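You operate a simulated robot arm through the tools that you are given. There is no shell and no other tool.

The job below is to be done with a simulated robot arm. You get a single attempt, and the scene is never put back.

TASK
Glue the plug from hole 2 into blue core B3; press it home.
Fine: core in the press nest, plug on the glue pad before it goes in, one stroke; draw the slide out again. Set down upright: what you pick out, orange plug.

Only the result counts: the job must be done as asked and must still hold three seconds after the hand-in. Knocking over, shifting, dropping, spilling or breaking anything else fails it.

THE ROBOT
A 6-joint arm with a two-finger gripper, fixed in place. Base frame: the origin is at the foot of the arm, x ahead of it, y to its left, z up. Readings come in m, degrees, newtons and seconds.
Its first joint turns from -166.0 to 166.0 degrees. Payload 3.43 kg.
The tool frame sits at the grasp point between the pads (the TCP): z along the fingers, y along the line on which they close. The tips reach 0.02 m beyond it. The gripper opens to 0.19 m. The gripper's body begins 0.248 m behind the TCP.
Orientation is told as [roll, pitch, yaw] about the base's x, y, z axes, in that order, counted from this pose: with the fingers straight down and closing along the base's y, the tool's x points along the base's -x, its y along +y and its z along -z.

THE INTERFACE
- The arm moves only by the tool jog_arm. Its argument "commands" is a list that holds one entry, the list of rows, each a list of 6 numbers: the shift along the base's x, y, z in m, then the turn, a rotation vector about the base's x, y, z in degrees. In form: [[[dx, dy, dz, ax, ay, az], ...]]. A call has 1 to 20 rows; each row is the pose to reach, as a shift and turn from the pose commanded when the call began. "gripper" is the finger opening in m, from 0 to 0.19, set as the call begins (left out, the last holds). Rows are played at 5 a second. More than 0.05 m and 8.6 degrees between two rows, or a gripper value outside its range, and nothing of the call is played. Where a pose cannot be reached the arm comes as near as it can. A force on the tool above 60 N (or 10 N above the force at the start of the call, whichever is more), or a blocked arm, ends the call early, and 0.2 s more pass. The fingers move at their own pace (about 0.045 m/s each) and stop on an object; they squeeze with about 39 N. The grip force told is the motor's: it shows also when the fingers shut on nothing. Time passes only in rows, and 0.2 s behind the last, so rows that repeat a pose let the fingers close. The reply holds the time, the measured pose of the TCP, the force on the tool along the base axes, the opening and the grip force, in the units named above and with some noise, with the torque about the TCP (base axes, N m) and any sound that the robot's microphone picked up, and new pictures: "pictures" is both (left out), scene, wrist or none.
- Cameras (640 x 400 px; columns grow to the right, rows downward): "scene" is fixed at [0.2175, 0.6473, 1.6009]; the picture's right is [-0.54, -0.84, 0.00], its down [-0.47, 0.30, -0.83] and it looks along [0.70, -0.45, -0.55] (base axes); focal length 283 px, centre (320, 200). "wrist" rides on the gripper at [0.07, -0.008, -0.288] in the tool frame; the picture's right is [0.12, 0.99, 0.00], its down [-0.96, 0.11, -0.25] and it looks along [-0.25, 0.03, 0.97] (tool axes); focal length 261 px, centre (320, 200). There is no depth. A picture from a camera that has moved, and an enlarged one, comes with that camera's place and axes in the base frame and with its lens. The place of the scene camera against the robot may be out by one fixed shift of up to 0.012 m in any direction.
- slide_trunk(by): slides the trunk up (or, below 0, down) by that many m; the arm rides with it, the base frame stays. It gives what a move gives, with no picture.
- enlarge(camera, box): a new picture of the part [left, top, right, bottom] of that camera's present view, enlarged. No time passes.
- hand_in(): hands the job in; it is judged then, once.

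Nothing tells you positions but the pictures and the camera data. Unless the task says otherwise, let go and move clear before handing in.

The tools are called after "Call:" as a command line: name --argument value ..., lists and objects as JSON in quotes. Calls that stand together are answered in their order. jog_arm: Moves the arm, as the interface text tells. Its arguments: {"type":"object","properties":{"commands":{"type":"array","items":{"type":"array","items":{"type":"array","items":{"type":"number"}}}},"gripper":{"type":"number"},"pictures":{"type":"string","enum":["both","scene","wrist","none"]}},"required":["commands"]} The other tools are called the same way: slide_trunk (by) slides the trunk up or down; enlarge (camera, box) takes an enlarged picture of a part of a camera's view; hand_in () hands the job in.

At the start:

```text
t: 0.0
ee_pos: [0.5556, 0.1961, 1.3982]
tool_rot: [0.0, 0.0, -0.1]
ft_force: [-0.6, -0.2, -1.1]
wrist_torque: [-0.03, -0.01, 0.0]
width: 0.1901
grasp_force: 0.1
trunk travel left (down, up): [-0.227, 0.013]
```

scene: 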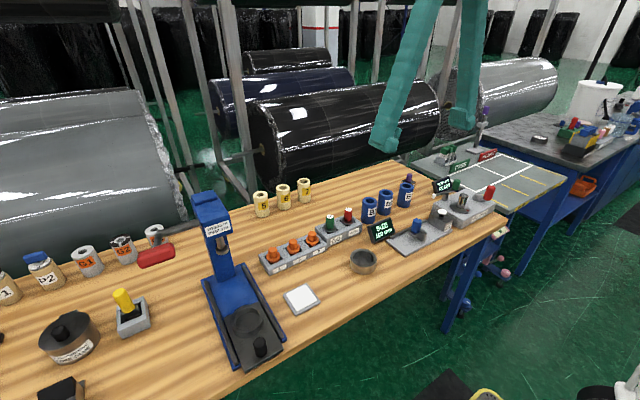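
wrist: 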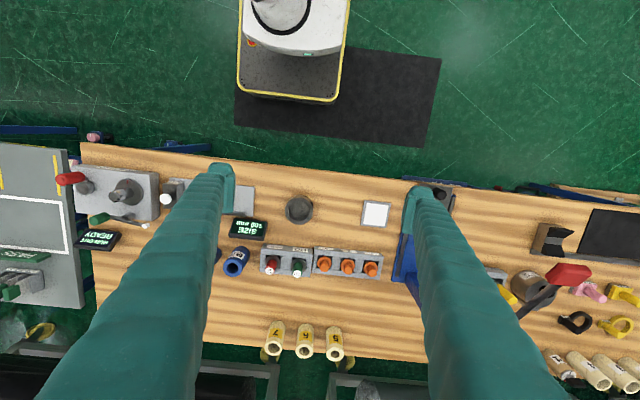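

I see a wooden bench with a blue press, a row of orange plugs, blue and yellow cores, a glue pad and other stations. First I enlarge the views to read the labels before I move anything.

Call:
enlarge --camera "scene" --box '[240, 160, 440, 285]'

Call:
enlarge --camera "scene" --box '[180, 180, 340, 380]'

Call:
enlarge --camera "scene" --box '[360, 140, 520, 260]'

Call:
enlarge --camera "scene" --box '[0, 210, 200, 400]'

Call:
enlarge --camera "wrist" --box '[200, 160, 440, 310]'

```text
3.20 times, centred on (340, 222) of scene
camera zoom: at [0.2175, 0.6473, 1.6009], right [-0.54, -0.84, 0.0], down [-0.47, 0.3, -0.83], along [0.7, -0.45, -0.55], focal length 906 px, centre (256, 128)
```

zoom: 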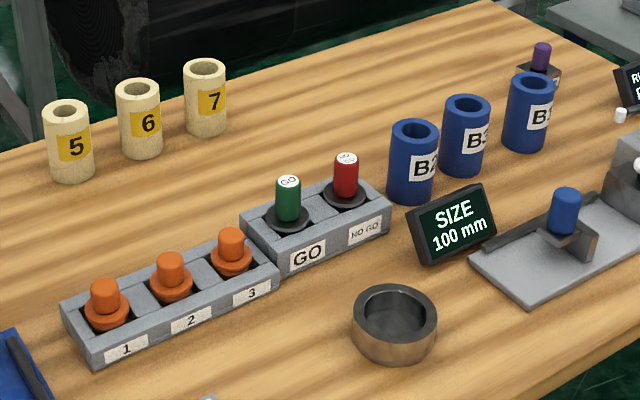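

```text
2.00 times, centred on (260, 280) of scene
camera zoom: at [0.2175, 0.6473, 1.6009], right [-0.54, -0.84, 0.0], down [-0.47, 0.3, -0.83], along [0.7, -0.45, -0.55], focal length 566 px, centre (440, 40)
```

zoom: 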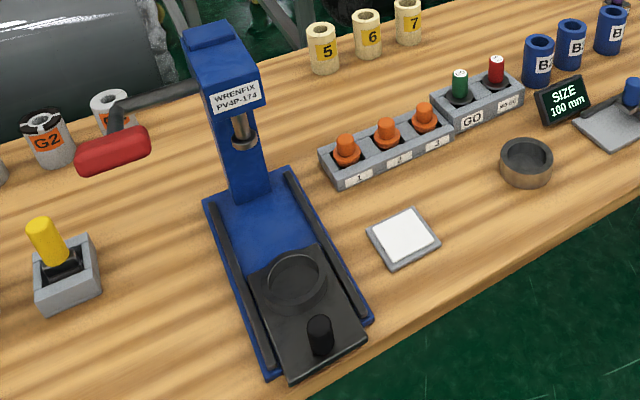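

```text
3.33 times, centred on (440, 200) of scene
camera zoom: at [0.2175, 0.6473, 1.6009], right [-0.54, -0.84, 0.0], down [-0.47, 0.3, -0.83], along [0.7, -0.45, -0.55], focal length 944 px, centre (-80, 200)
```

zoom: 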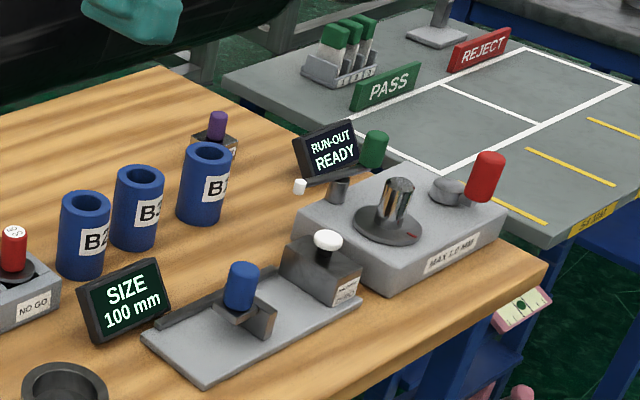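

```text
2.11 times, centred on (100, 305) of scene
camera zoom: at [0.2175, 0.6473, 1.6009], right [-0.54, -0.84, 0.0], down [-0.47, 0.3, -0.83], along [0.7, -0.45, -0.55], focal length 596 px, centre (783, -21)
```

zoom: 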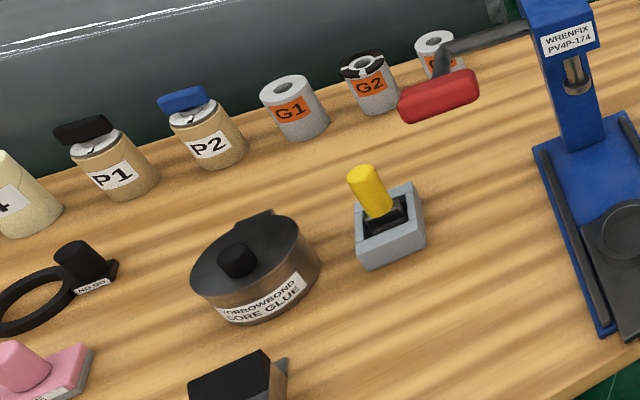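

```text
2.67 times, centred on (320, 235) of wrist
camera zoom: at [0.4852, 0.1878, 1.6848], right [-0.12, 0.99, 0.0], down [0.96, 0.11, 0.25], along [0.25, 0.03, -0.97], focal length 695 px, centre (320, 107)
```

zoom: 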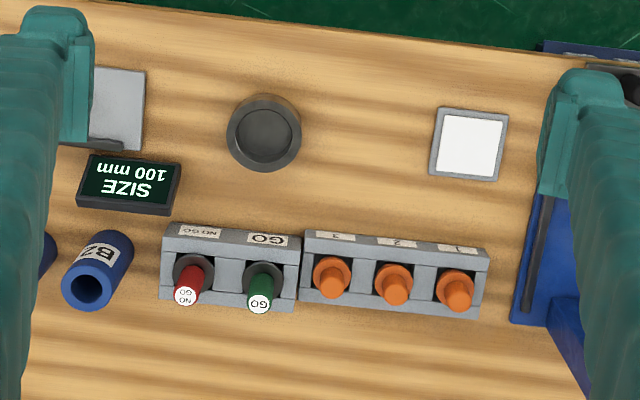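

The scene roughly resolves: press around (0.71..0.9, 0.57), glue pad near (0.715, 0.395), bench top about z 0.87. I enlarge the press, lever and slide further before moving.

Call:
enlarge --camera "scene" --box '[130, 180, 250, 280]'

Call:
enlarge --camera "scene" --box '[190, 260, 330, 380]'

Call:
enlarge --camera "scene" --box '[250, 210, 340, 280]'

Call:
enlarge --camera "scene" --box '[340, 165, 430, 235]'

Call:
enlarge --camera "wrist" --box '[380, 180, 640, 340]'

```text
4.00 times, centred on (190, 230) of scene
camera zoom: at [0.2175, 0.6473, 1.6009], right [-0.54, -0.84, 0.0], down [-0.47, 0.3, -0.83], along [0.7, -0.45, -0.55], focal length 1132 px, centre (840, 80)
```

zoom: 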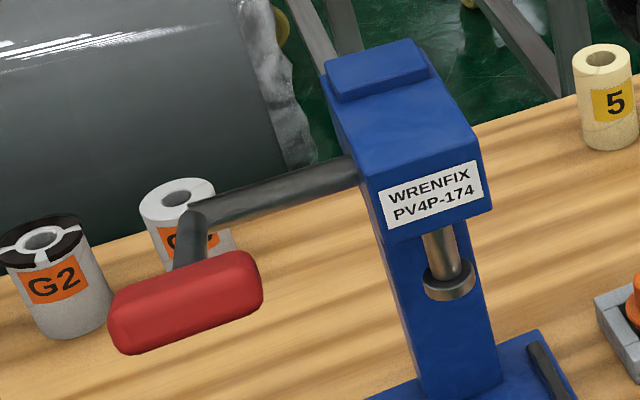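

```text
3.33 times, centred on (260, 320) of scene
camera zoom: at [0.2175, 0.6473, 1.6009], right [-0.54, -0.84, 0.0], down [-0.47, 0.3, -0.83], along [0.7, -0.45, -0.55], focal length 944 px, centre (520, -200)
```

zoom: 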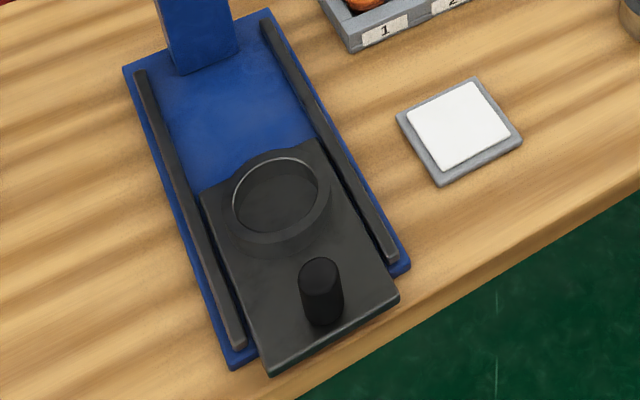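

```text
5.71 times, centred on (295, 245) of scene
camera zoom: at [0.2175, 0.6473, 1.6009], right [-0.54, -0.84, 0.0], down [-0.47, 0.3, -0.83], along [0.7, -0.45, -0.55], focal length 1618 px, centre (463, -57)
```

zoom: 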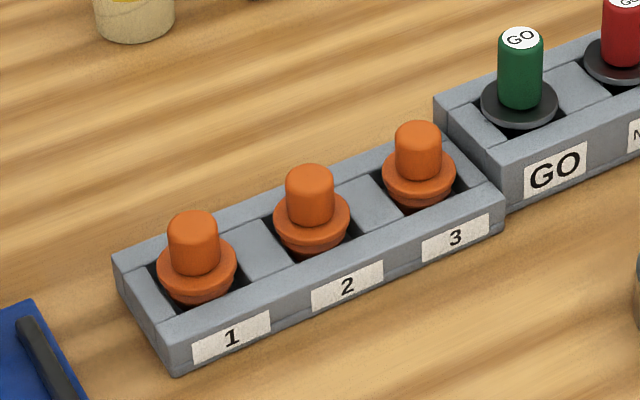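

```text
5.71 times, centred on (385, 200) of scene
camera zoom: at [0.2175, 0.6473, 1.6009], right [-0.54, -0.84, 0.0], down [-0.47, 0.3, -0.83], along [0.7, -0.45, -0.55], focal length 1618 px, centre (-51, 200)
```

zoom: 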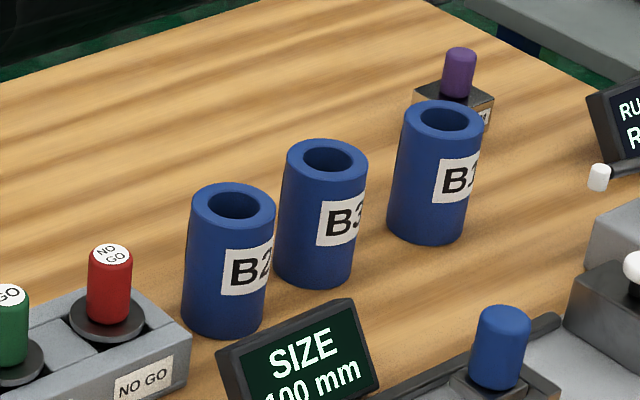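

```text
2.46 times, centred on (510, 260) of wrist
camera zoom: at [0.4852, 0.1878, 1.6848], right [-0.12, 0.99, 0.0], down [0.96, 0.11, 0.25], along [0.25, 0.03, -0.97], focal length 642 px, centre (-148, 52)
```

zoom: 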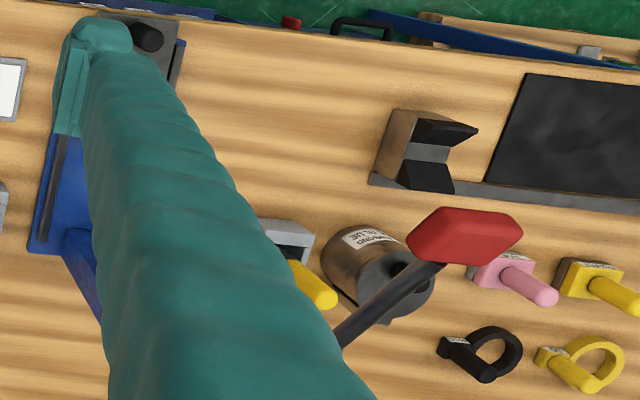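

The orange plug in hole 2 is the middle one of the tray, B3 is the middle blue core near (0.91, -0.13), and the slide is already drawn out toward me with its nest near (0.71, 0.565). I move high over the press for a better look.

Call:
jog_arm --commands '[[[0, 0.05, 0, 0, 0, 0], [0, 0.1, 0, 0, 0, 0], [0, 0.15, 0, 0, 0, 0], [0, 0.2, 0, 0, 0, 0], [0, 0.25, 0, 0, 0, 0], [0, 0.3, 0, 0, 0, 0], [0, 0.35, 0, 0, 0, 0], [0, 0.35, 0, 0, 0, 0]]]' --gripper 0.19

```text
t: 1.8
ee_pos: [0.5438, 0.5322, 1.355]
tool_rot: [0.3, -0.4, -0.1]
ft_force: [-0.3, 0.3, -0.4]
wrist_torque: [-0.1, 0.02, 0.02]
width: 0.1901
grasp_force: 0.0
out of reach, approached as far as the arm can: row 3, 4, 5, 6, 7, 8
trunk travel left (down, up): [-0.227, 0.013]
camera wrist: at [0.472, 0.5228, 1.6411], right [-0.12, 0.99, 0.0], down [0.96, 0.11, 0.25], along [0.25, 0.03, -0.97], focal length 261 px, centre (320, 200)
```

scene: 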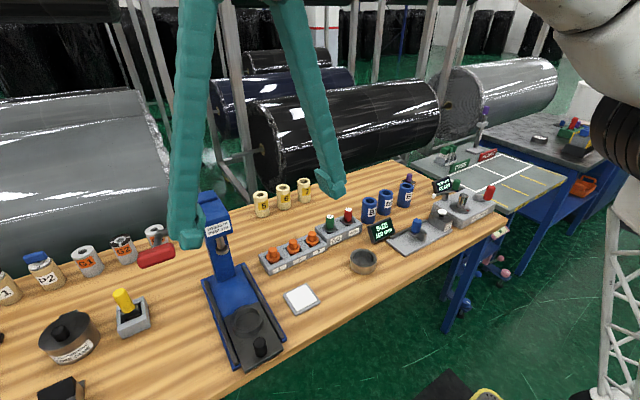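
wrist: 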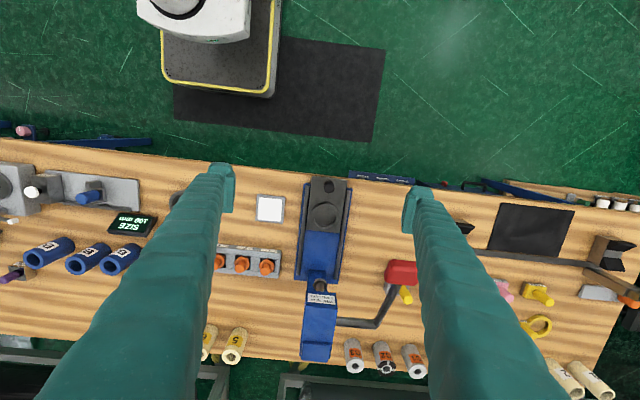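

The wrist view now shows the press, slide and lever from above. I enlarge it for measurements.

Call:
enlarge --camera "wrist" --box '[240, 160, 440, 285]'

Call:
enlarge --camera "wrist" --box '[280, 250, 440, 370]'

Call:
enlarge --camera "wrist" --box '[0, 160, 240, 310]'

```text
3.20 times, centred on (340, 222) of wrist
camera zoom: at [0.472, 0.5228, 1.6411], right [-0.12, 0.99, 0.0], down [0.96, 0.11, 0.25], along [0.25, 0.03, -0.97], focal length 834 px, centre (256, 128)
```

zoom: 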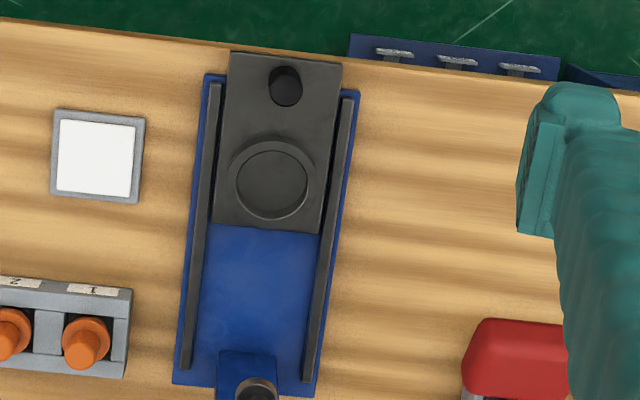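

```text
3.33 times, centred on (360, 310) of wrist
camera zoom: at [0.472, 0.5228, 1.6411], right [-0.12, 0.99, 0.0], down [0.96, 0.11, 0.25], along [0.25, 0.03, -0.97], focal length 869 px, centre (187, -167)
```

zoom: 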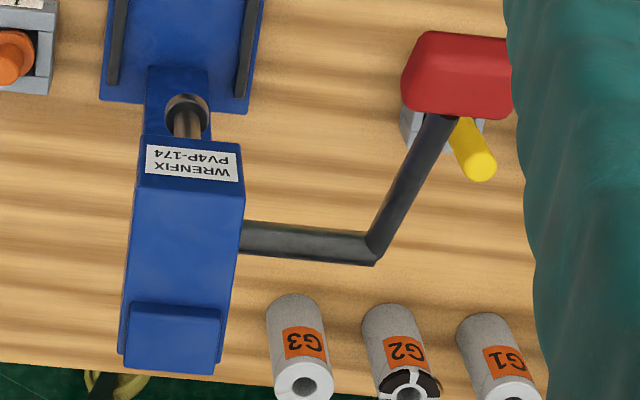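

```text
2.67 times, centred on (120, 235) of wrist
camera zoom: at [0.472, 0.5228, 1.6411], right [-0.12, 0.99, 0.0], down [0.96, 0.11, 0.25], along [0.25, 0.03, -0.97], focal length 695 px, centre (853, 107)
```

zoom: 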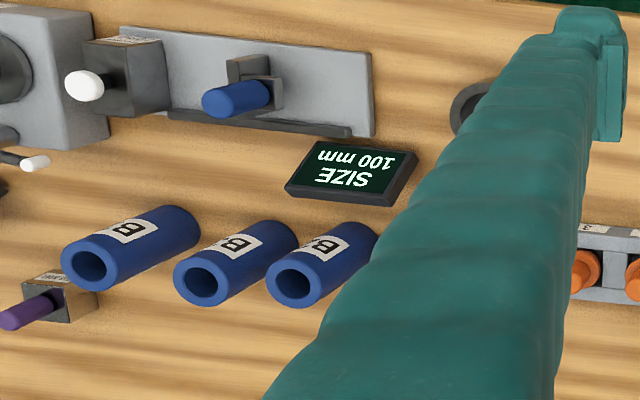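

The press axle sits near (0.858, 0.69, 1.162), the lever grip near (0.694, 0.695, 1.229), the ram near (0.83, 0.566) and the nest near (0.707, 0.566). I back off and move over to the blue cores to measure B3.

Call:
jog_arm --commands '[[[0.0, -0.045, -0.01, 0, 0, 0], [0.0, -0.09, -0.02, 0, 0, 0], [0.0, -0.135, -0.04, 0, 0, 0], [0.0, -0.18, -0.06, 0, 0, 0], [0.0, -0.225, -0.08, 0, 0, 0], [0.01, -0.27, -0.1, 0, 0, 0], [0.02, -0.315, -0.12, 0, 0, 0], [0.04, -0.355, -0.14, 0, 0, 0], [0.06, -0.395, -0.15, 0, 0, 0], [0.08, -0.435, -0.16, 0, 0, 0], [0.1, -0.475, -0.17, 0, 0, 0], [0.12, -0.515, -0.18, 0, 0, 0], [0.14, -0.555, -0.19, 0, 0, 0], [0.16, -0.595, -0.2, 0, 0, 0], [0.18, -0.635, -0.21, 0, 0, 0], [0.2, -0.67, -0.21, 0, 0, 0], [0.2, -0.67, -0.21, 0, 0, 0]]]' --gripper 0.19

```text
refused: row 6 steps farther than a row can; nothing moved
```

The step was slightly too long; same plan with shorter steps.

Call:
jog_arm --commands '[[[0.0, -0.045, -0.01, 0, 0, 0], [0.0, -0.09, -0.02, 0, 0, 0], [0.0, -0.13, -0.04, 0, 0, 0], [0.0, -0.17, -0.06, 0, 0, 0], [0.0, -0.21, -0.08, 0, 0, 0], [0.01, -0.25, -0.1, 0, 0, 0], [0.02, -0.29, -0.12, 0, 0, 0], [0.04, -0.33, -0.135, 0, 0, 0], [0.06, -0.37, -0.15, 0, 0, 0], [0.08, -0.41, -0.16, 0, 0, 0], [0.1, -0.45, -0.17, 0, 0, 0], [0.12, -0.49, -0.18, 0, 0, 0], [0.14, -0.53, -0.19, 0, 0, 0], [0.16, -0.57, -0.2, 0, 0, 0], [0.18, -0.61, -0.21, 0, 0, 0], [0.2, -0.65, -0.21, 0, 0, 0], [0.2, -0.67, -0.21, 0, 0, 0], [0.2, -0.67, -0.21, 0, 0, 0]]]' --gripper 0.19

```text
t: 5.6
ee_pos: [0.7445, -0.1375, 1.1455]
tool_rot: [0.1, -0.1, 0.0]
ft_force: [-0.2, 0.7, -0.2]
wrist_torque: [-0.02, 0.01, -0.01]
width: 0.1898
grasp_force: 0.1
trunk travel left (down, up): [-0.227, 0.013]
camera wrist: at [0.674, -0.146, 1.4324], right [-0.12, 0.99, 0.0], down [0.96, 0.11, 0.25], along [0.25, 0.03, -0.97], focal length 261 px, centre (320, 200)
```

scene: 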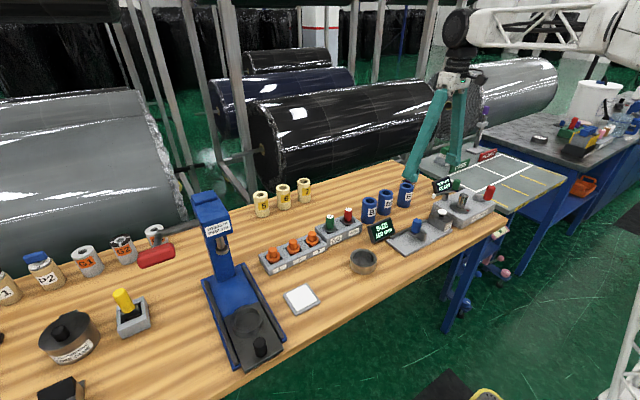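
wrist: 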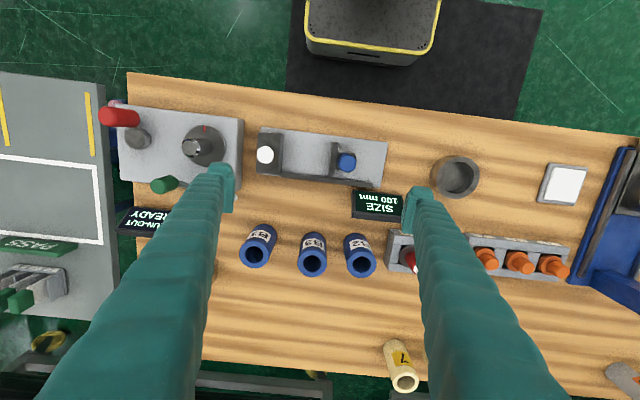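

The three blue cores are between the fingers in the wrist view. I enlarge to read the labels and measure.

Call:
enlarge --camera "wrist" --box '[220, 200, 420, 325]'

Call:
enlarge --camera "wrist" --box '[440, 130, 640, 290]'

```text
3.20 times, centred on (320, 262) of wrist
camera zoom: at [0.674, -0.146, 1.4324], right [-0.12, 0.99, 0.0], down [0.96, 0.11, 0.25], along [0.25, 0.03, -0.97], focal length 834 px, centre (320, 0)
```

zoom: 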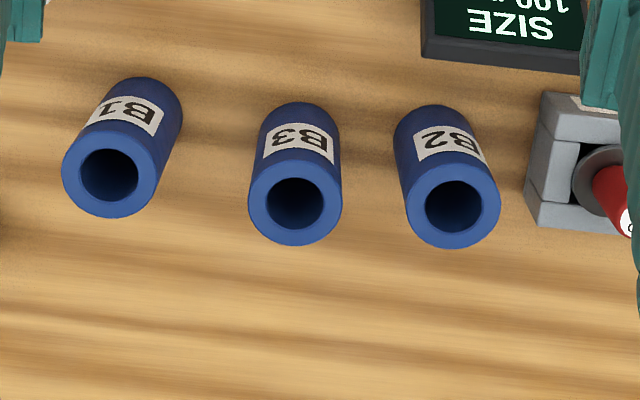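

```text
2.50 times, centred on (540, 210) of wrist
camera zoom: at [0.674, -0.146, 1.4324], right [-0.12, 0.99, 0.0], down [0.96, 0.11, 0.25], along [0.25, 0.03, -0.97], focal length 652 px, centre (-230, 175)
```

zoom: 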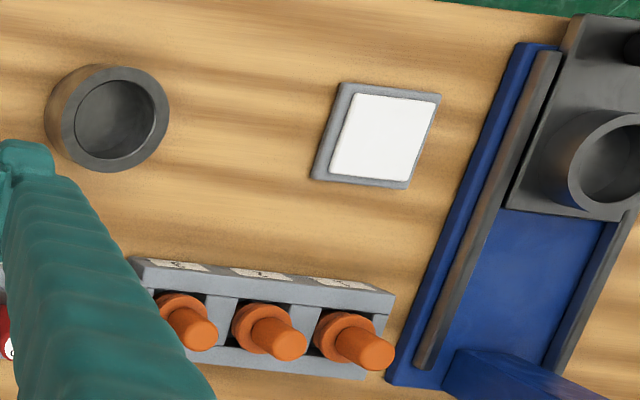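

B3 is the middle core, its top centre near (0.920, -0.132, 0.972), diameter about 0.058. I turn the tool 45° about vertical (more clearance to neighbours and later to the press) and move above B3.

Call:
jog_arm --commands '[[[0.02, 0, -0.01, 0, 0, 7.5], [0.04, 0, -0.02, 0, 0, 15], [0.06, 0, -0.03, 0, 0, 22.5], [0.08, 0.002, -0.04, 0, 0, 30], [0.1, 0.003, -0.05, 0, 0, 37.5], [0.12, 0.004, -0.06, 0, 0, 45], [0.145, 0.005, -0.08, 0, 0, 45], [0.175, 0.0055, -0.1, 0, 0, 45], [0.175, 0.0055, -0.1, 0, 0, 45], [0.175, 0.0055, -0.1, 0, 0, 45]]]' --gripper 0.1

```text
t: 7.8
ee_pos: [0.9205, -0.1322, 1.045]
tool_rot: [-0.1, 0.0, 45.0]
ft_force: [0.7, 0.1, 0.0]
wrist_torque: [0.0, 0.02, 0.01]
width: 0.0999
grasp_force: 0.0
trunk travel left (down, up): [-0.227, 0.013]
camera wrist: at [0.8767, -0.1873, 1.3317], right [-0.79, 0.62, 0.0], down [0.6, 0.76, 0.25], along [0.15, 0.19, -0.97], focal length 261 px, centre (320, 200)
```

scene: 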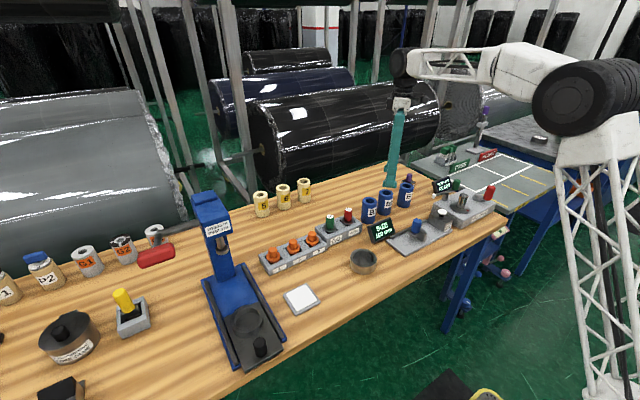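
wrist: 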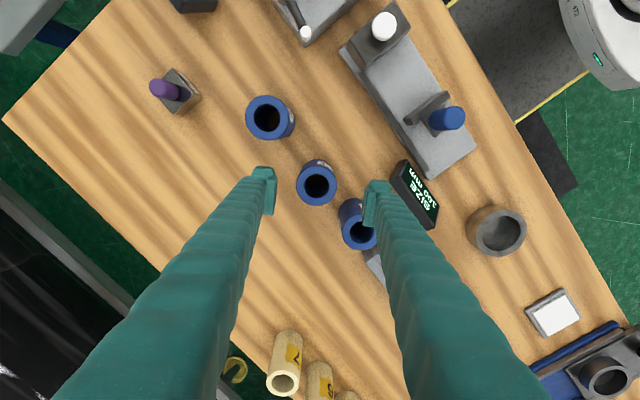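

The tool is right above B3. I enlarge to check the centring.

Call:
enlarge --camera "wrist" --box '[250, 140, 390, 260]'

```text
3.33 times, centred on (320, 200) of wrist
camera zoom: at [0.8767, -0.1873, 1.3317], right [-0.79, 0.62, 0.0], down [0.6, 0.76, 0.25], along [0.15, 0.19, -0.97], focal length 869 px, centre (320, 200)
```

zoom: 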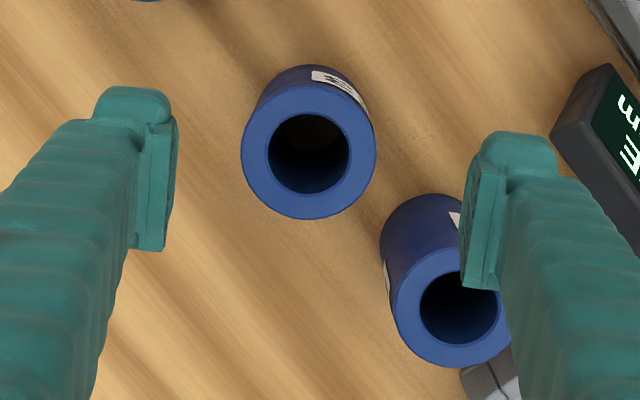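

B3's centre is about 4 mm farther in x than the tool. I correct this, narrow the opening and descend around B3.

Call:
jog_arm --commands '[[[0.0044, -0.001, 0, 0, 0, 0], [0.0044, -0.001, 0, 0, 0, 0], [0.0044, -0.001, -0.02, 0, 0, 0], [0.0044, -0.001, -0.04, 0, 0, 0], [0.0044, -0.001, -0.06, 0, 0, 0], [0.0044, -0.001, -0.08, 0, 0, 0], [0.0044, -0.001, -0.1, 0, 0, 0], [0.0044, -0.001, -0.103, 0, 0, 0], [0.0044, -0.001, -0.103, 0, 0, 0]]]' --gripper 0.084

```text
t: 9.8
ee_pos: [0.9231, -0.1335, 0.9422]
tool_rot: [0.0, 0.0, 45.0]
ft_force: [0.6, 0.9, -1.0]
wrist_torque: [0.01, 0.03, -0.02]
width: 0.084
grasp_force: 0.0
trunk travel left (down, up): [-0.227, 0.013]
camera wrist: at [0.8793, -0.1884, 1.2286], right [-0.79, 0.62, 0.0], down [0.6, 0.76, 0.25], along [0.15, 0.19, -0.97], focal length 261 px, centre (320, 200)
```

scene: 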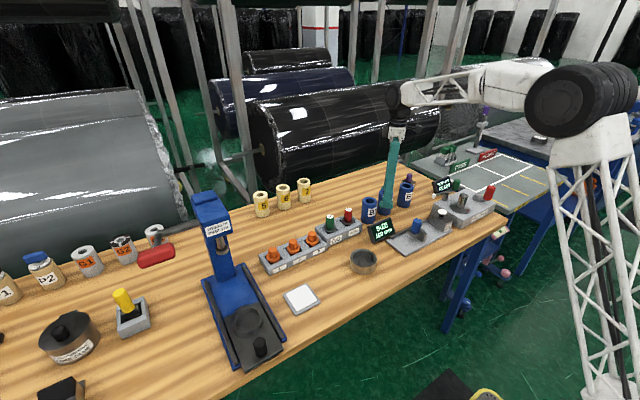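
wrist: 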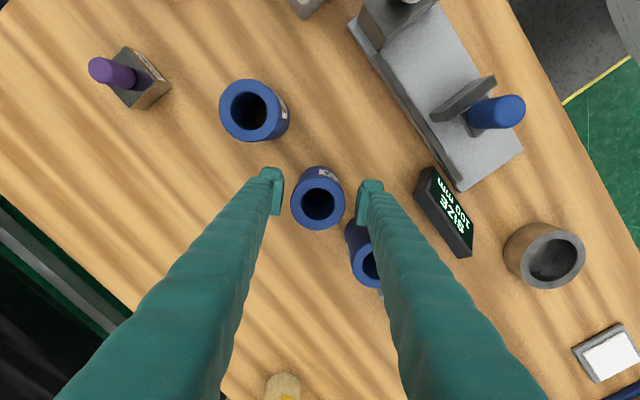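

B3 sits centred between the pads. I close on it.

Call:
jog_arm --commands '[[[0, 0, 0, 0, 0, 0], [0, 0, 0, 0, 0, 0], [0, 0, 0, 0, 0, 0], [0, 0, 0, 0, 0, 0], [0, 0, 0, 0, 0, 0], [0, 0, 0, 0, 0, 0]]]' --gripper 0.04 --pictures "wrist"

```text
t: 11.2
ee_pos: [0.9228, -0.1335, 0.9421]
tool_rot: [-0.1, 0.0, 44.9]
ft_force: [1.2, -0.3, 1.3]
wrist_torque: [0.05, -0.03, -0.02]
width: 0.059
grasp_force: 39.1
trunk travel left (down, up): [-0.227, 0.013]
camera wrist: at [0.8793, -0.1885, 1.2287], right [-0.79, 0.62, 0.0], down [0.6, 0.76, 0.25], along [0.15, 0.19, -0.97], focal length 261 px, centre (320, 200)
```

wrist: 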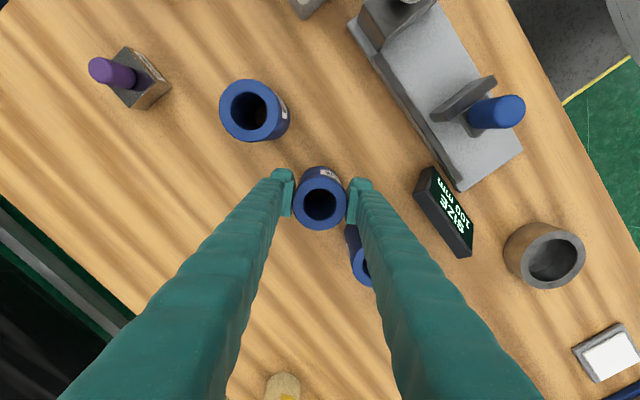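

B3 is held firmly (0.059 m, 39 N). I lift it straight up, then draw inward and carry it toward the press.

Call:
jog_arm --commands '[[[0, 0, 0.02, 0, 0, 0], [0, 0, 0.05, 0, 0, 0], [0, 0, 0.08, 0, 0, 0], [-0.01, 0, 0.095, 0, 0, 0], [-0.04, 0, 0.11, 0, 0, 0], [-0.08, 0.01, 0.13, 0, 0, 0], [-0.12, 0.03, 0.15, 0, 0, 0], [-0.155, 0.06, 0.165, 0, 0, 0], [-0.185, 0.095, 0.175, 0, 0, 0], [-0.21, 0.135, 0.185, 0, 0, 0], [-0.23, 0.175, 0.19, 0, 0, 0], [-0.25, 0.215, 0.19, 0, 0, 0], [-0.27, 0.255, 0.19, 0, 0, 0], [-0.285, 0.295, 0.19, 0, 0, 0], [-0.3, 0.335, 0.19, 0, 0, 0], [-0.31, 0.38, 0.19, 0, 0, 0], [-0.31, 0.425, 0.185, 0, 0, 0], [-0.31, 0.47, 0.18, 0, 0, 0], [-0.31, 0.515, 0.175, 0, 0, 0], [-0.31, 0.515, 0.175, 0, 0, 0]]]'

```text
t: 15.4
ee_pos: [0.612, 0.384, 1.1171]
tool_rot: [0.0, 0.1, 44.9]
ft_force: [0.8, 1.2, -1.2]
wrist_torque: [-0.05, 0.01, 0.0]
width: 0.0588
grasp_force: 38.9
trunk travel left (down, up): [-0.227, 0.013]
camera wrist: at [0.5695, 0.3273, 1.404], right [-0.79, 0.62, 0.0], down [0.6, 0.76, 0.25], along [0.15, 0.19, -0.97], focal length 261 px, centre (320, 200)
```

scene: 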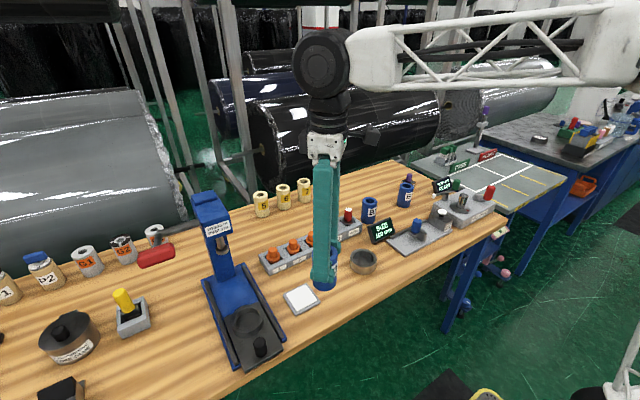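
wrist: 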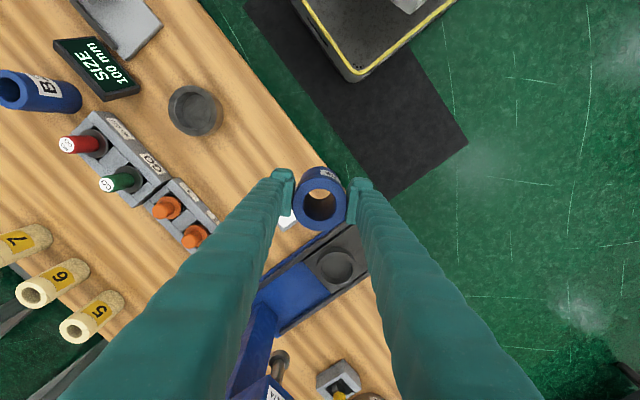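

B3 is carried safely and hangs near (0.612, 0.384). The nest is visible ahead; I enlarge to measure it precisely.

Call:
enlarge --camera "wrist" --box '[260, 200, 400, 320]'

Call:
enlarge --camera "scene" --box '[190, 260, 350, 380]'

```text
3.33 times, centred on (330, 260) of wrist
camera zoom: at [0.5695, 0.3273, 1.404], right [-0.79, 0.62, 0.0], down [0.6, 0.76, 0.25], along [0.15, 0.19, -0.97], focal length 869 px, centre (287, 0)
```

zoom: 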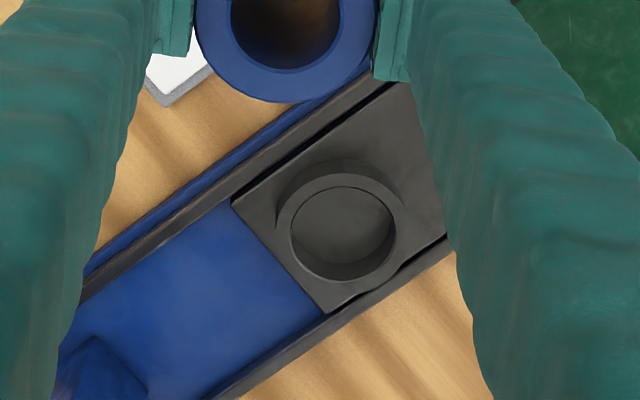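

```text
3.33 times, centred on (270, 320) of scene
camera zoom: at [0.2175, 0.6473, 1.6009], right [-0.54, -0.84, 0.0], down [-0.47, 0.3, -0.83], along [0.7, -0.45, -0.55], focal length 944 px, centre (487, -200)
```

zoom: 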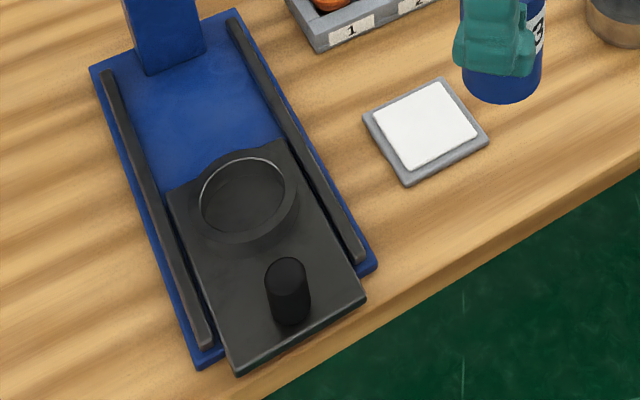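

Triangulating from three views puts the nest centre at about (0.710, 0.566) with its rim at z 0.913. I bring the core above it, still high.

Call:
jog_arm --commands '[[[0.015, 0.04, -0.005, 0, 0, 0], [0.032, 0.08, -0.01, 0, 0, 0], [0.05, 0.115, -0.015, 0, 0, 0], [0.07, 0.145, -0.02, 0, 0, 0], [0.085, 0.165, -0.03, 0, 0, 0], [0.098, 0.182, -0.04, 0, 0, 0], [0.098, 0.182, -0.04, 0, 0, 0], [0.098, 0.182, -0.04, 0, 0, 0]]]'

```text
t: 17.2
ee_pos: [0.7107, 0.5641, 1.0764]
tool_rot: [0.1, 0.0, 45.0]
ft_force: [0.3, -0.2, -1.2]
wrist_torque: [0.03, 0.02, -0.03]
width: 0.0586
grasp_force: 39.5
trunk travel left (down, up): [-0.227, 0.013]
camera wrist: at [0.6681, 0.5086, 1.3629], right [-0.79, 0.62, 0.0], down [0.6, 0.76, 0.25], along [0.15, 0.19, -0.97], focal length 261 px, centre (320, 200)
```

scene: 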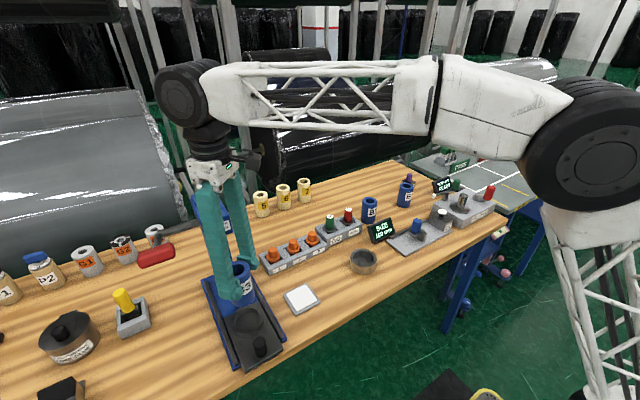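
wrist: 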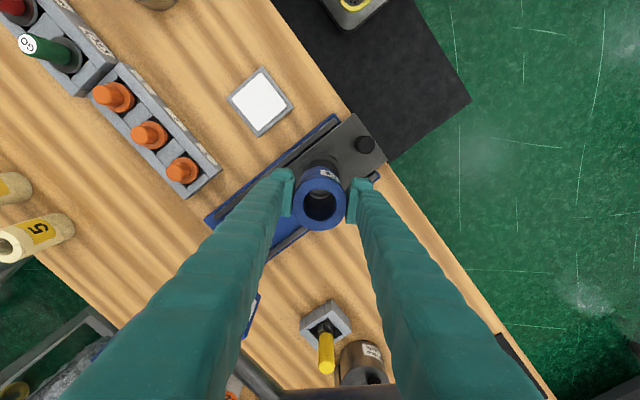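

Call:
enlarge --camera "wrist" --box '[260, 130, 400, 250]'

Call:
enlarge --camera "scene" --box '[180, 230, 300, 380]'

```text
3.33 times, centred on (330, 190) of wrist
camera zoom: at [0.6681, 0.5086, 1.3629], right [-0.79, 0.62, 0.0], down [0.6, 0.76, 0.25], along [0.15, 0.19, -0.97], focal length 869 px, centre (287, 233)
```

zoom: 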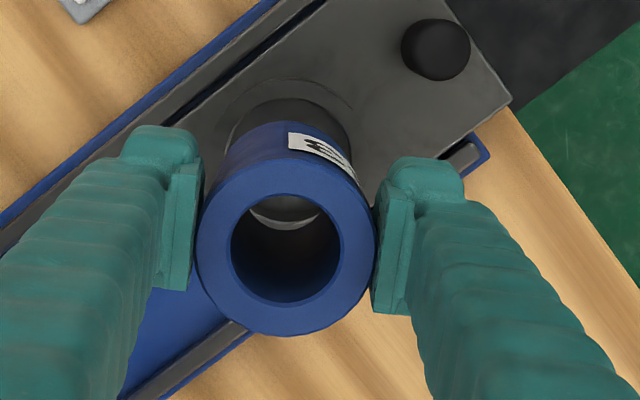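

```text
2.67 times, centred on (240, 305) of scene
camera zoom: at [0.2175, 0.6473, 1.6009], right [-0.54, -0.84, 0.0], down [-0.47, 0.3, -0.83], along [0.7, -0.45, -0.55], focal length 755 px, centre (533, -80)
```

zoom: 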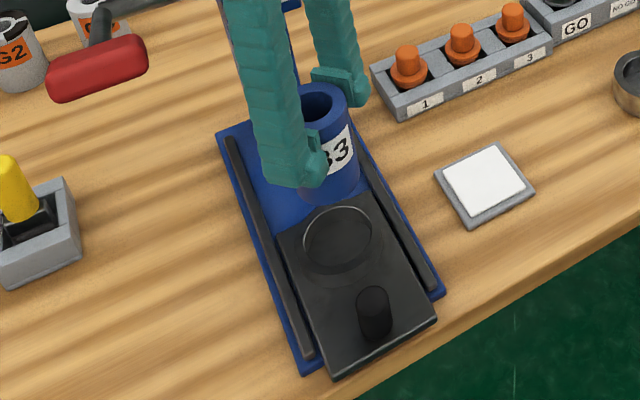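

The core is within about 2 mm of the nest axis. I make the small correction and descend to just above the nest rim.

Call:
jog_arm --commands '[[[-0.001, 0.0017, 0, 0, 0, 0], [-0.001, 0.0017, -0.02, 0, 0, 0], [-0.001, 0.0017, -0.04, 0, 0, 0], [-0.001, 0.0017, -0.06, 0, 0, 0], [-0.001, 0.0017, -0.078, 0, 0, 0], [-0.001, 0.0017, -0.082, 0, 0, 0], [-0.001, 0.0017, -0.082, 0, 0, 0]]]'

Call:
enlarge --camera "scene" --box '[200, 260, 300, 360]'

Call:
enlarge --camera "wrist" --box '[260, 130, 400, 250]'

```text
t: 18.8
ee_pos: [0.7112, 0.5668, 0.994]
tool_rot: [0.0, 0.0, 45.0]
ft_force: [0.1, 0.1, -2.2]
wrist_torque: [0.0, 0.03, 0.01]
width: 0.0591
grasp_force: 38.9
trunk travel left (down, up): [-0.227, 0.013]
camera wrist: at [0.667, 0.5103, 1.2814], right [-0.79, 0.62, 0.0], down [0.6, 0.76, 0.25], along [0.15, 0.19, -0.97], focal length 261 px, centre (320, 200)
```

scene: 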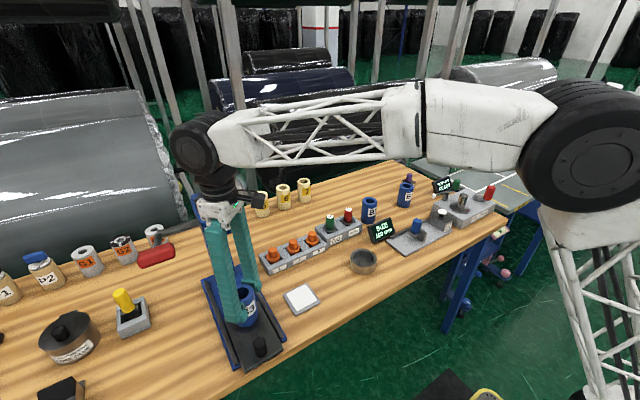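
wrist: 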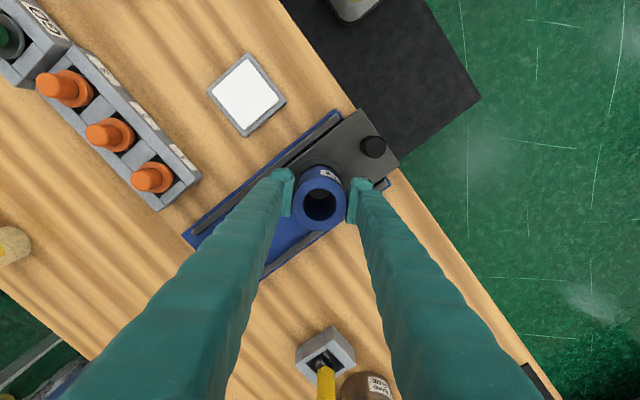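

```text
4.00 times, centred on (250, 310) of scene
camera zoom: at [0.2175, 0.6473, 1.6009], right [-0.54, -0.84, 0.0], down [-0.47, 0.3, -0.83], along [0.7, -0.45, -0.55], focal length 1132 px, centre (600, -240)
```

zoom: 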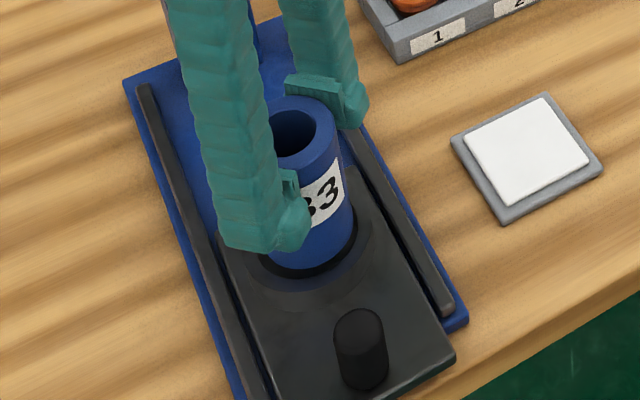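

```text
3.33 times, centred on (330, 190) of wrist
camera zoom: at [0.667, 0.5103, 1.2814], right [-0.79, 0.62, 0.0], down [0.6, 0.76, 0.25], along [0.15, 0.19, -0.97], focal length 869 px, centre (287, 233)
```

zoom: 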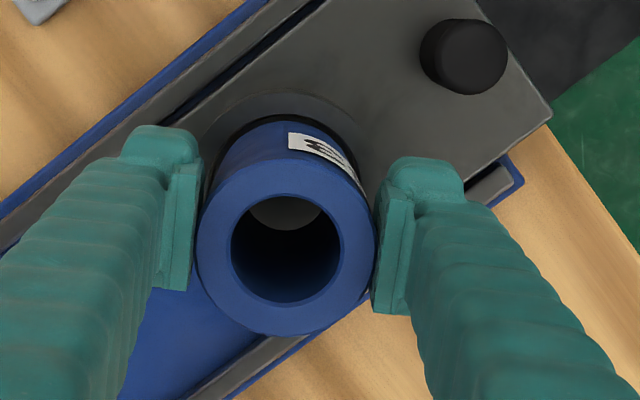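

Before going lower I zoom in further to check the core against the rim.

Call:
enlarge --camera "wrist" --box '[280, 145, 360, 195]'

Call:
enlarge --camera "scene" --box '[215, 285, 279, 345]'

```text
8.00 times, centred on (320, 170) of wrist
camera zoom: at [0.667, 0.5103, 1.2814], right [-0.79, 0.62, 0.0], down [0.6, 0.76, 0.25], along [0.15, 0.19, -0.97], focal length 2085 px, centre (320, 440)
```

zoom: 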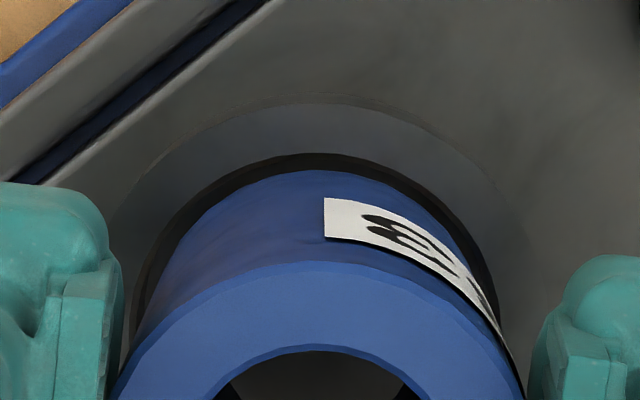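

```text
6.67 times, centred on (247, 315) of scene
camera zoom: at [0.2175, 0.6473, 1.6009], right [-0.54, -0.84, 0.0], down [-0.47, 0.3, -0.83], along [0.7, -0.45, -0.55], focal length 1887 px, centre (807, -567)
```

zoom: 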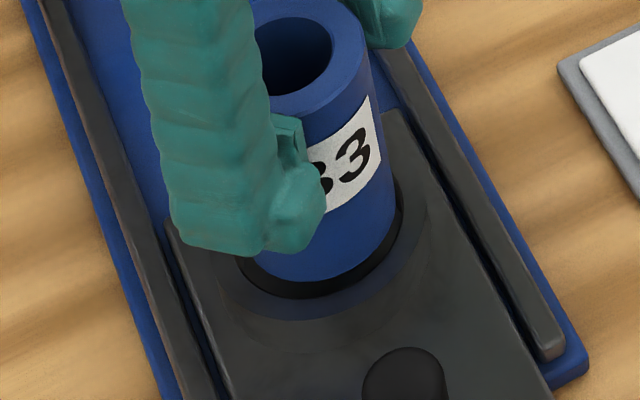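

Cross-checking pad and core shows the bench top is nearer z 0.856, so the core's bottom is now about at z 0.909, just over the rim, and it is centred to within 1–2 mm. I lower it slowly, watching the force.

Call:
jog_arm --commands '[[[0.0003, 0.0004, -0.003, 0, 0, 0], [0.0005, 0.0006, -0.006, 0, 0, 0], [0.0005, 0.0006, -0.009, 0, 0, 0], [0.0005, 0.0006, -0.012, 0, 0, 0], [0.0005, 0.0006, -0.012, 0, 0, 0]]]' --pictures "wrist"

Call:
enlarge --camera "scene" --box '[215, 285, 279, 345]'

Call:
enlarge --camera "wrist" --box '[280, 145, 360, 195]'

```text
t: 20.0
ee_pos: [0.7111, 0.566, 0.9836]
tool_rot: [0.0, 0.0, 44.9]
ft_force: [0.9, 0.2, -1.9]
wrist_torque: [0.03, -0.02, -0.01]
width: 0.0587
grasp_force: 38.9
trunk travel left (down, up): [-0.227, 0.013]
camera wrist: at [0.6672, 0.511, 1.2695], right [-0.79, 0.62, 0.0], down [0.6, 0.76, 0.25], along [0.15, 0.19, -0.97], focal length 261 px, centre (320, 200)
```

wrist: 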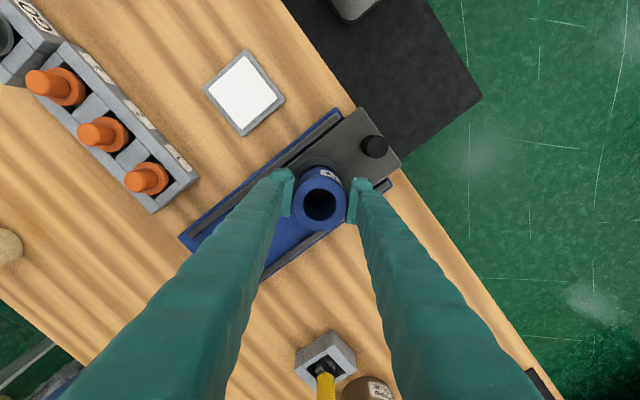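

```text
6.67 times, centred on (247, 315) of scene
camera zoom: at [0.2175, 0.6473, 1.6009], right [-0.54, -0.84, 0.0], down [-0.47, 0.3, -0.83], along [0.7, -0.45, -0.55], focal length 1887 px, centre (807, -567)
```

zoom: 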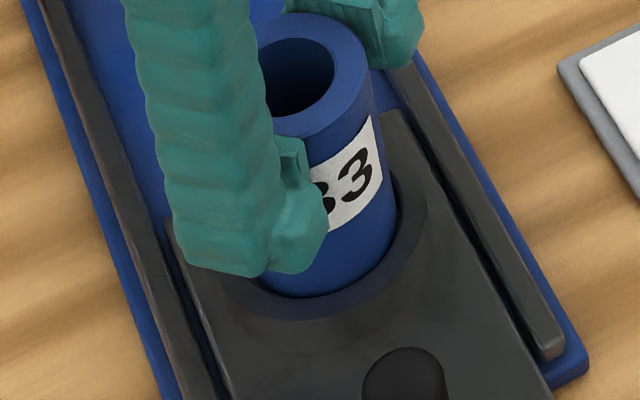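

```text
8.00 times, centred on (320, 170) of wrist
camera zoom: at [0.6672, 0.511, 1.2695], right [-0.79, 0.62, 0.0], down [0.6, 0.76, 0.25], along [0.15, 0.19, -0.97], focal length 2085 px, centre (320, 440)
```

zoom: 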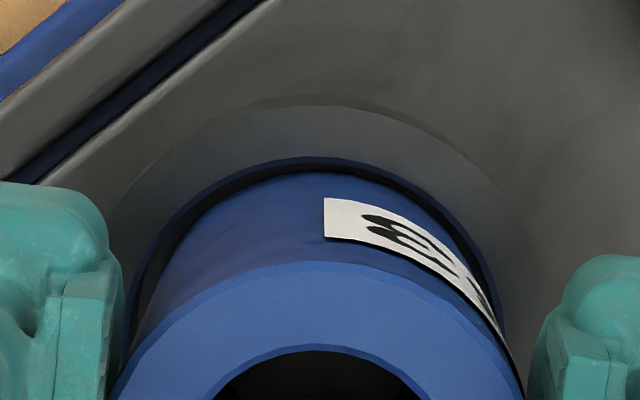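

The core's lower end has entered the ring. I keep lowering in small steps.

Call:
jog_arm --commands '[[[0, 0, -0.002, 0, 0, 0], [0, 0, -0.004, 0, 0, 0], [0, 0, -0.006, 0, 0, 0], [0, 0, -0.006, 0, 0, 0]]]' --pictures "none"

```text
t: 21.0
ee_pos: [0.7111, 0.5663, 0.9776]
tool_rot: [0.0, 0.0, 45.0]
ft_force: [-0.5, -0.5, -2.5]
wrist_torque: [0.0, -0.01, 0.01]
width: 0.0593
grasp_force: 39.1
trunk travel left (down, up): [-0.227, 0.013]
```

Call:
jog_arm --commands '[[[0, 0, -0.002, 0, 0, 0], [0, 0, -0.004, 0, 0, 0], [0, 0, -0.005, 0, 0, 0], [0, 0, -0.005, 0, 0, 0]]]' --pictures "none"

```text
t: 22.0
ee_pos: [0.7115, 0.5667, 0.9714]
tool_rot: [-0.1, 0.0, 45.0]
ft_force: [0.2, 0.1, -1.9]
wrist_torque: [0.0, 0.01, -0.02]
width: 0.059
grasp_force: 39.6
trunk travel left (down, up): [-0.227, 0.013]
```

Call:
jog_arm --commands '[[[0, 0, -0.002, 0, 0, 0], [0, 0, -0.004, 0, 0, 0], [0, 0, -0.004, 0, 0, 0]]]' --pictures "wrist"

Call:
enlarge --camera "scene" --box '[215, 285, 279, 345]'

```text
t: 22.8
ee_pos: [0.7114, 0.5662, 0.9669]
tool_rot: [0.0, 0.0, 45.0]
ft_force: [0.8, 0.0, -1.7]
wrist_torque: [0.03, -0.01, 0.0]
width: 0.0588
grasp_force: 38.8
trunk travel left (down, up): [-0.227, 0.013]
camera wrist: at [0.6675, 0.5114, 1.2547], right [-0.79, 0.62, 0.0], down [0.6, 0.76, 0.25], along [0.15, 0.19, -0.97], focal length 261 px, centre (320, 200)
```

wrist: 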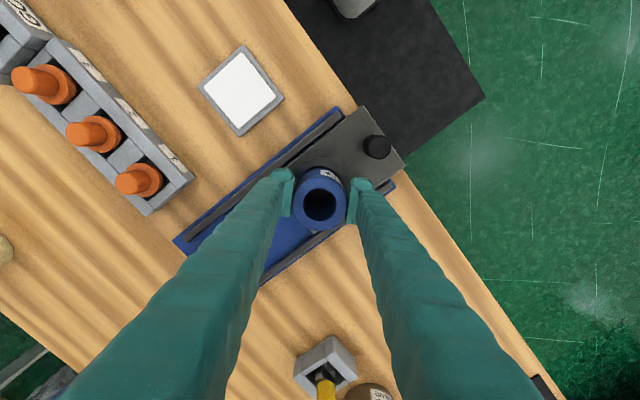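

```text
6.67 times, centred on (247, 315) of scene
camera zoom: at [0.2175, 0.6473, 1.6009], right [-0.54, -0.84, 0.0], down [-0.47, 0.3, -0.83], along [0.7, -0.45, -0.55], focal length 1887 px, centre (807, -567)
```

zoom: 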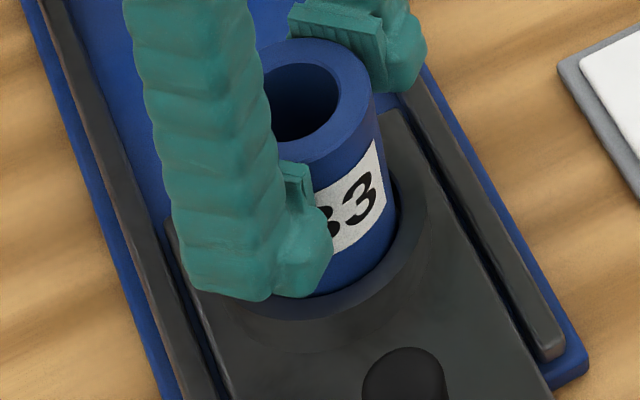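

Still no contact; continuing down in small steps.

Call:
jog_arm --commands '[[[0, 0, -0.0015, 0, 0, 0], [0, 0, -0.003, 0, 0, 0], [0, 0, -0.004, 0, 0, 0], [0, 0, -0.004, 0, 0, 0]]]' --pictures "none"

```text
t: 23.8
ee_pos: [0.7095, 0.5678, 0.9656]
tool_rot: [0.0, -0.2, 45.0]
ft_force: [1.9, 4.2, 36.4]
wrist_torque: [0.1, -0.14, -0.09]
width: 0.0594
grasp_force: 39.0
trunk travel left (down, up): [-0.227, 0.013]
```

Contact at TCP z ≈ 0.9655 with 36 N: the core has reached the nest floor. I relieve the load and look before letting go.

Call:
jog_arm --commands '[[[0, 0, 0.002, 0, 0, 0], [0, 0, 0.0028, 0, 0, 0], [0, 0, 0.0028, 0, 0, 0]]]' --pictures "none"

Call:
enlarge --camera "wrist" --box '[270, 130, 370, 240]'

Call:
enlarge --camera "scene" --box '[215, 285, 279, 345]'

```text
t: 24.6
ee_pos: [0.7101, 0.5668, 0.9666]
tool_rot: [0.1, 0.1, 45.0]
ft_force: [4.5, 5.5, 13.6]
wrist_torque: [0.6, -0.6, 0.0]
width: 0.0591
grasp_force: 39.0
trunk travel left (down, up): [-0.227, 0.013]
```

```text
3.64 times, centred on (320, 185) of wrist
camera zoom: at [0.6674, 0.5113, 1.2529], right [-0.79, 0.62, 0.0], down [0.6, 0.76, 0.25], along [0.15, 0.19, -0.97], focal length 948 px, centre (320, 254)
```

zoom: 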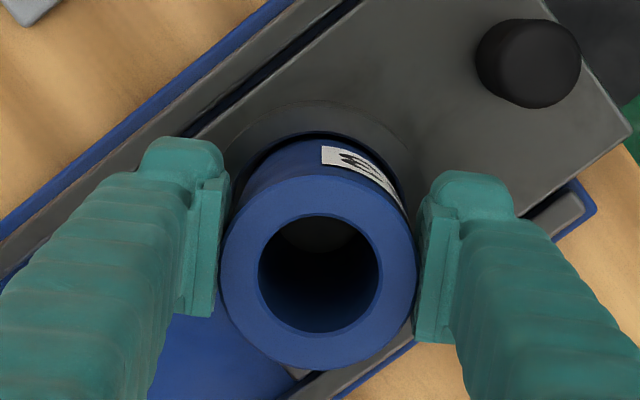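

```text
6.67 times, centred on (247, 315) of scene
camera zoom: at [0.2175, 0.6473, 1.6009], right [-0.54, -0.84, 0.0], down [-0.47, 0.3, -0.83], along [0.7, -0.45, -0.55], focal length 1887 px, centre (807, -567)
```

zoom: 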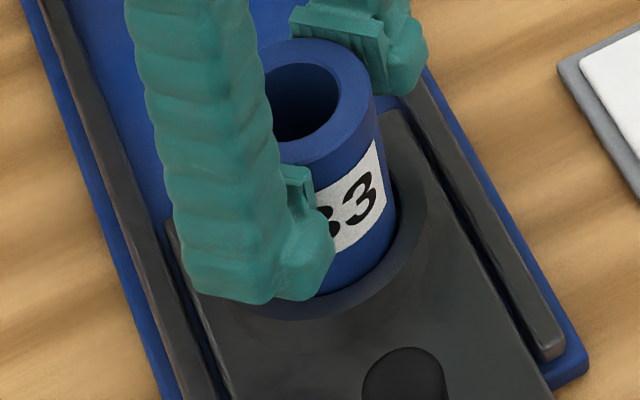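

There is a residual sideways load, suggesting the core leans on the near side of the ring. I shift it forward 1.5 mm and check the forces.

Call:
jog_arm --commands '[[[0.0005, 0.0006, 0.0005, 0, 0, 0], [0.0009, 0.0012, 0.001, 0, 0, 0], [0.0009, 0.0012, 0.001, 0, 0, 0]]]' --pictures "none"

```text
t: 25.4
ee_pos: [0.713, 0.5672, 0.9674]
tool_rot: [0.1, 0.1, 44.9]
ft_force: [-0.8, -0.3, -1.4]
wrist_torque: [0.03, 0.03, 0.0]
width: 0.0591
grasp_force: 38.9
trunk travel left (down, up): [-0.227, 0.013]
```

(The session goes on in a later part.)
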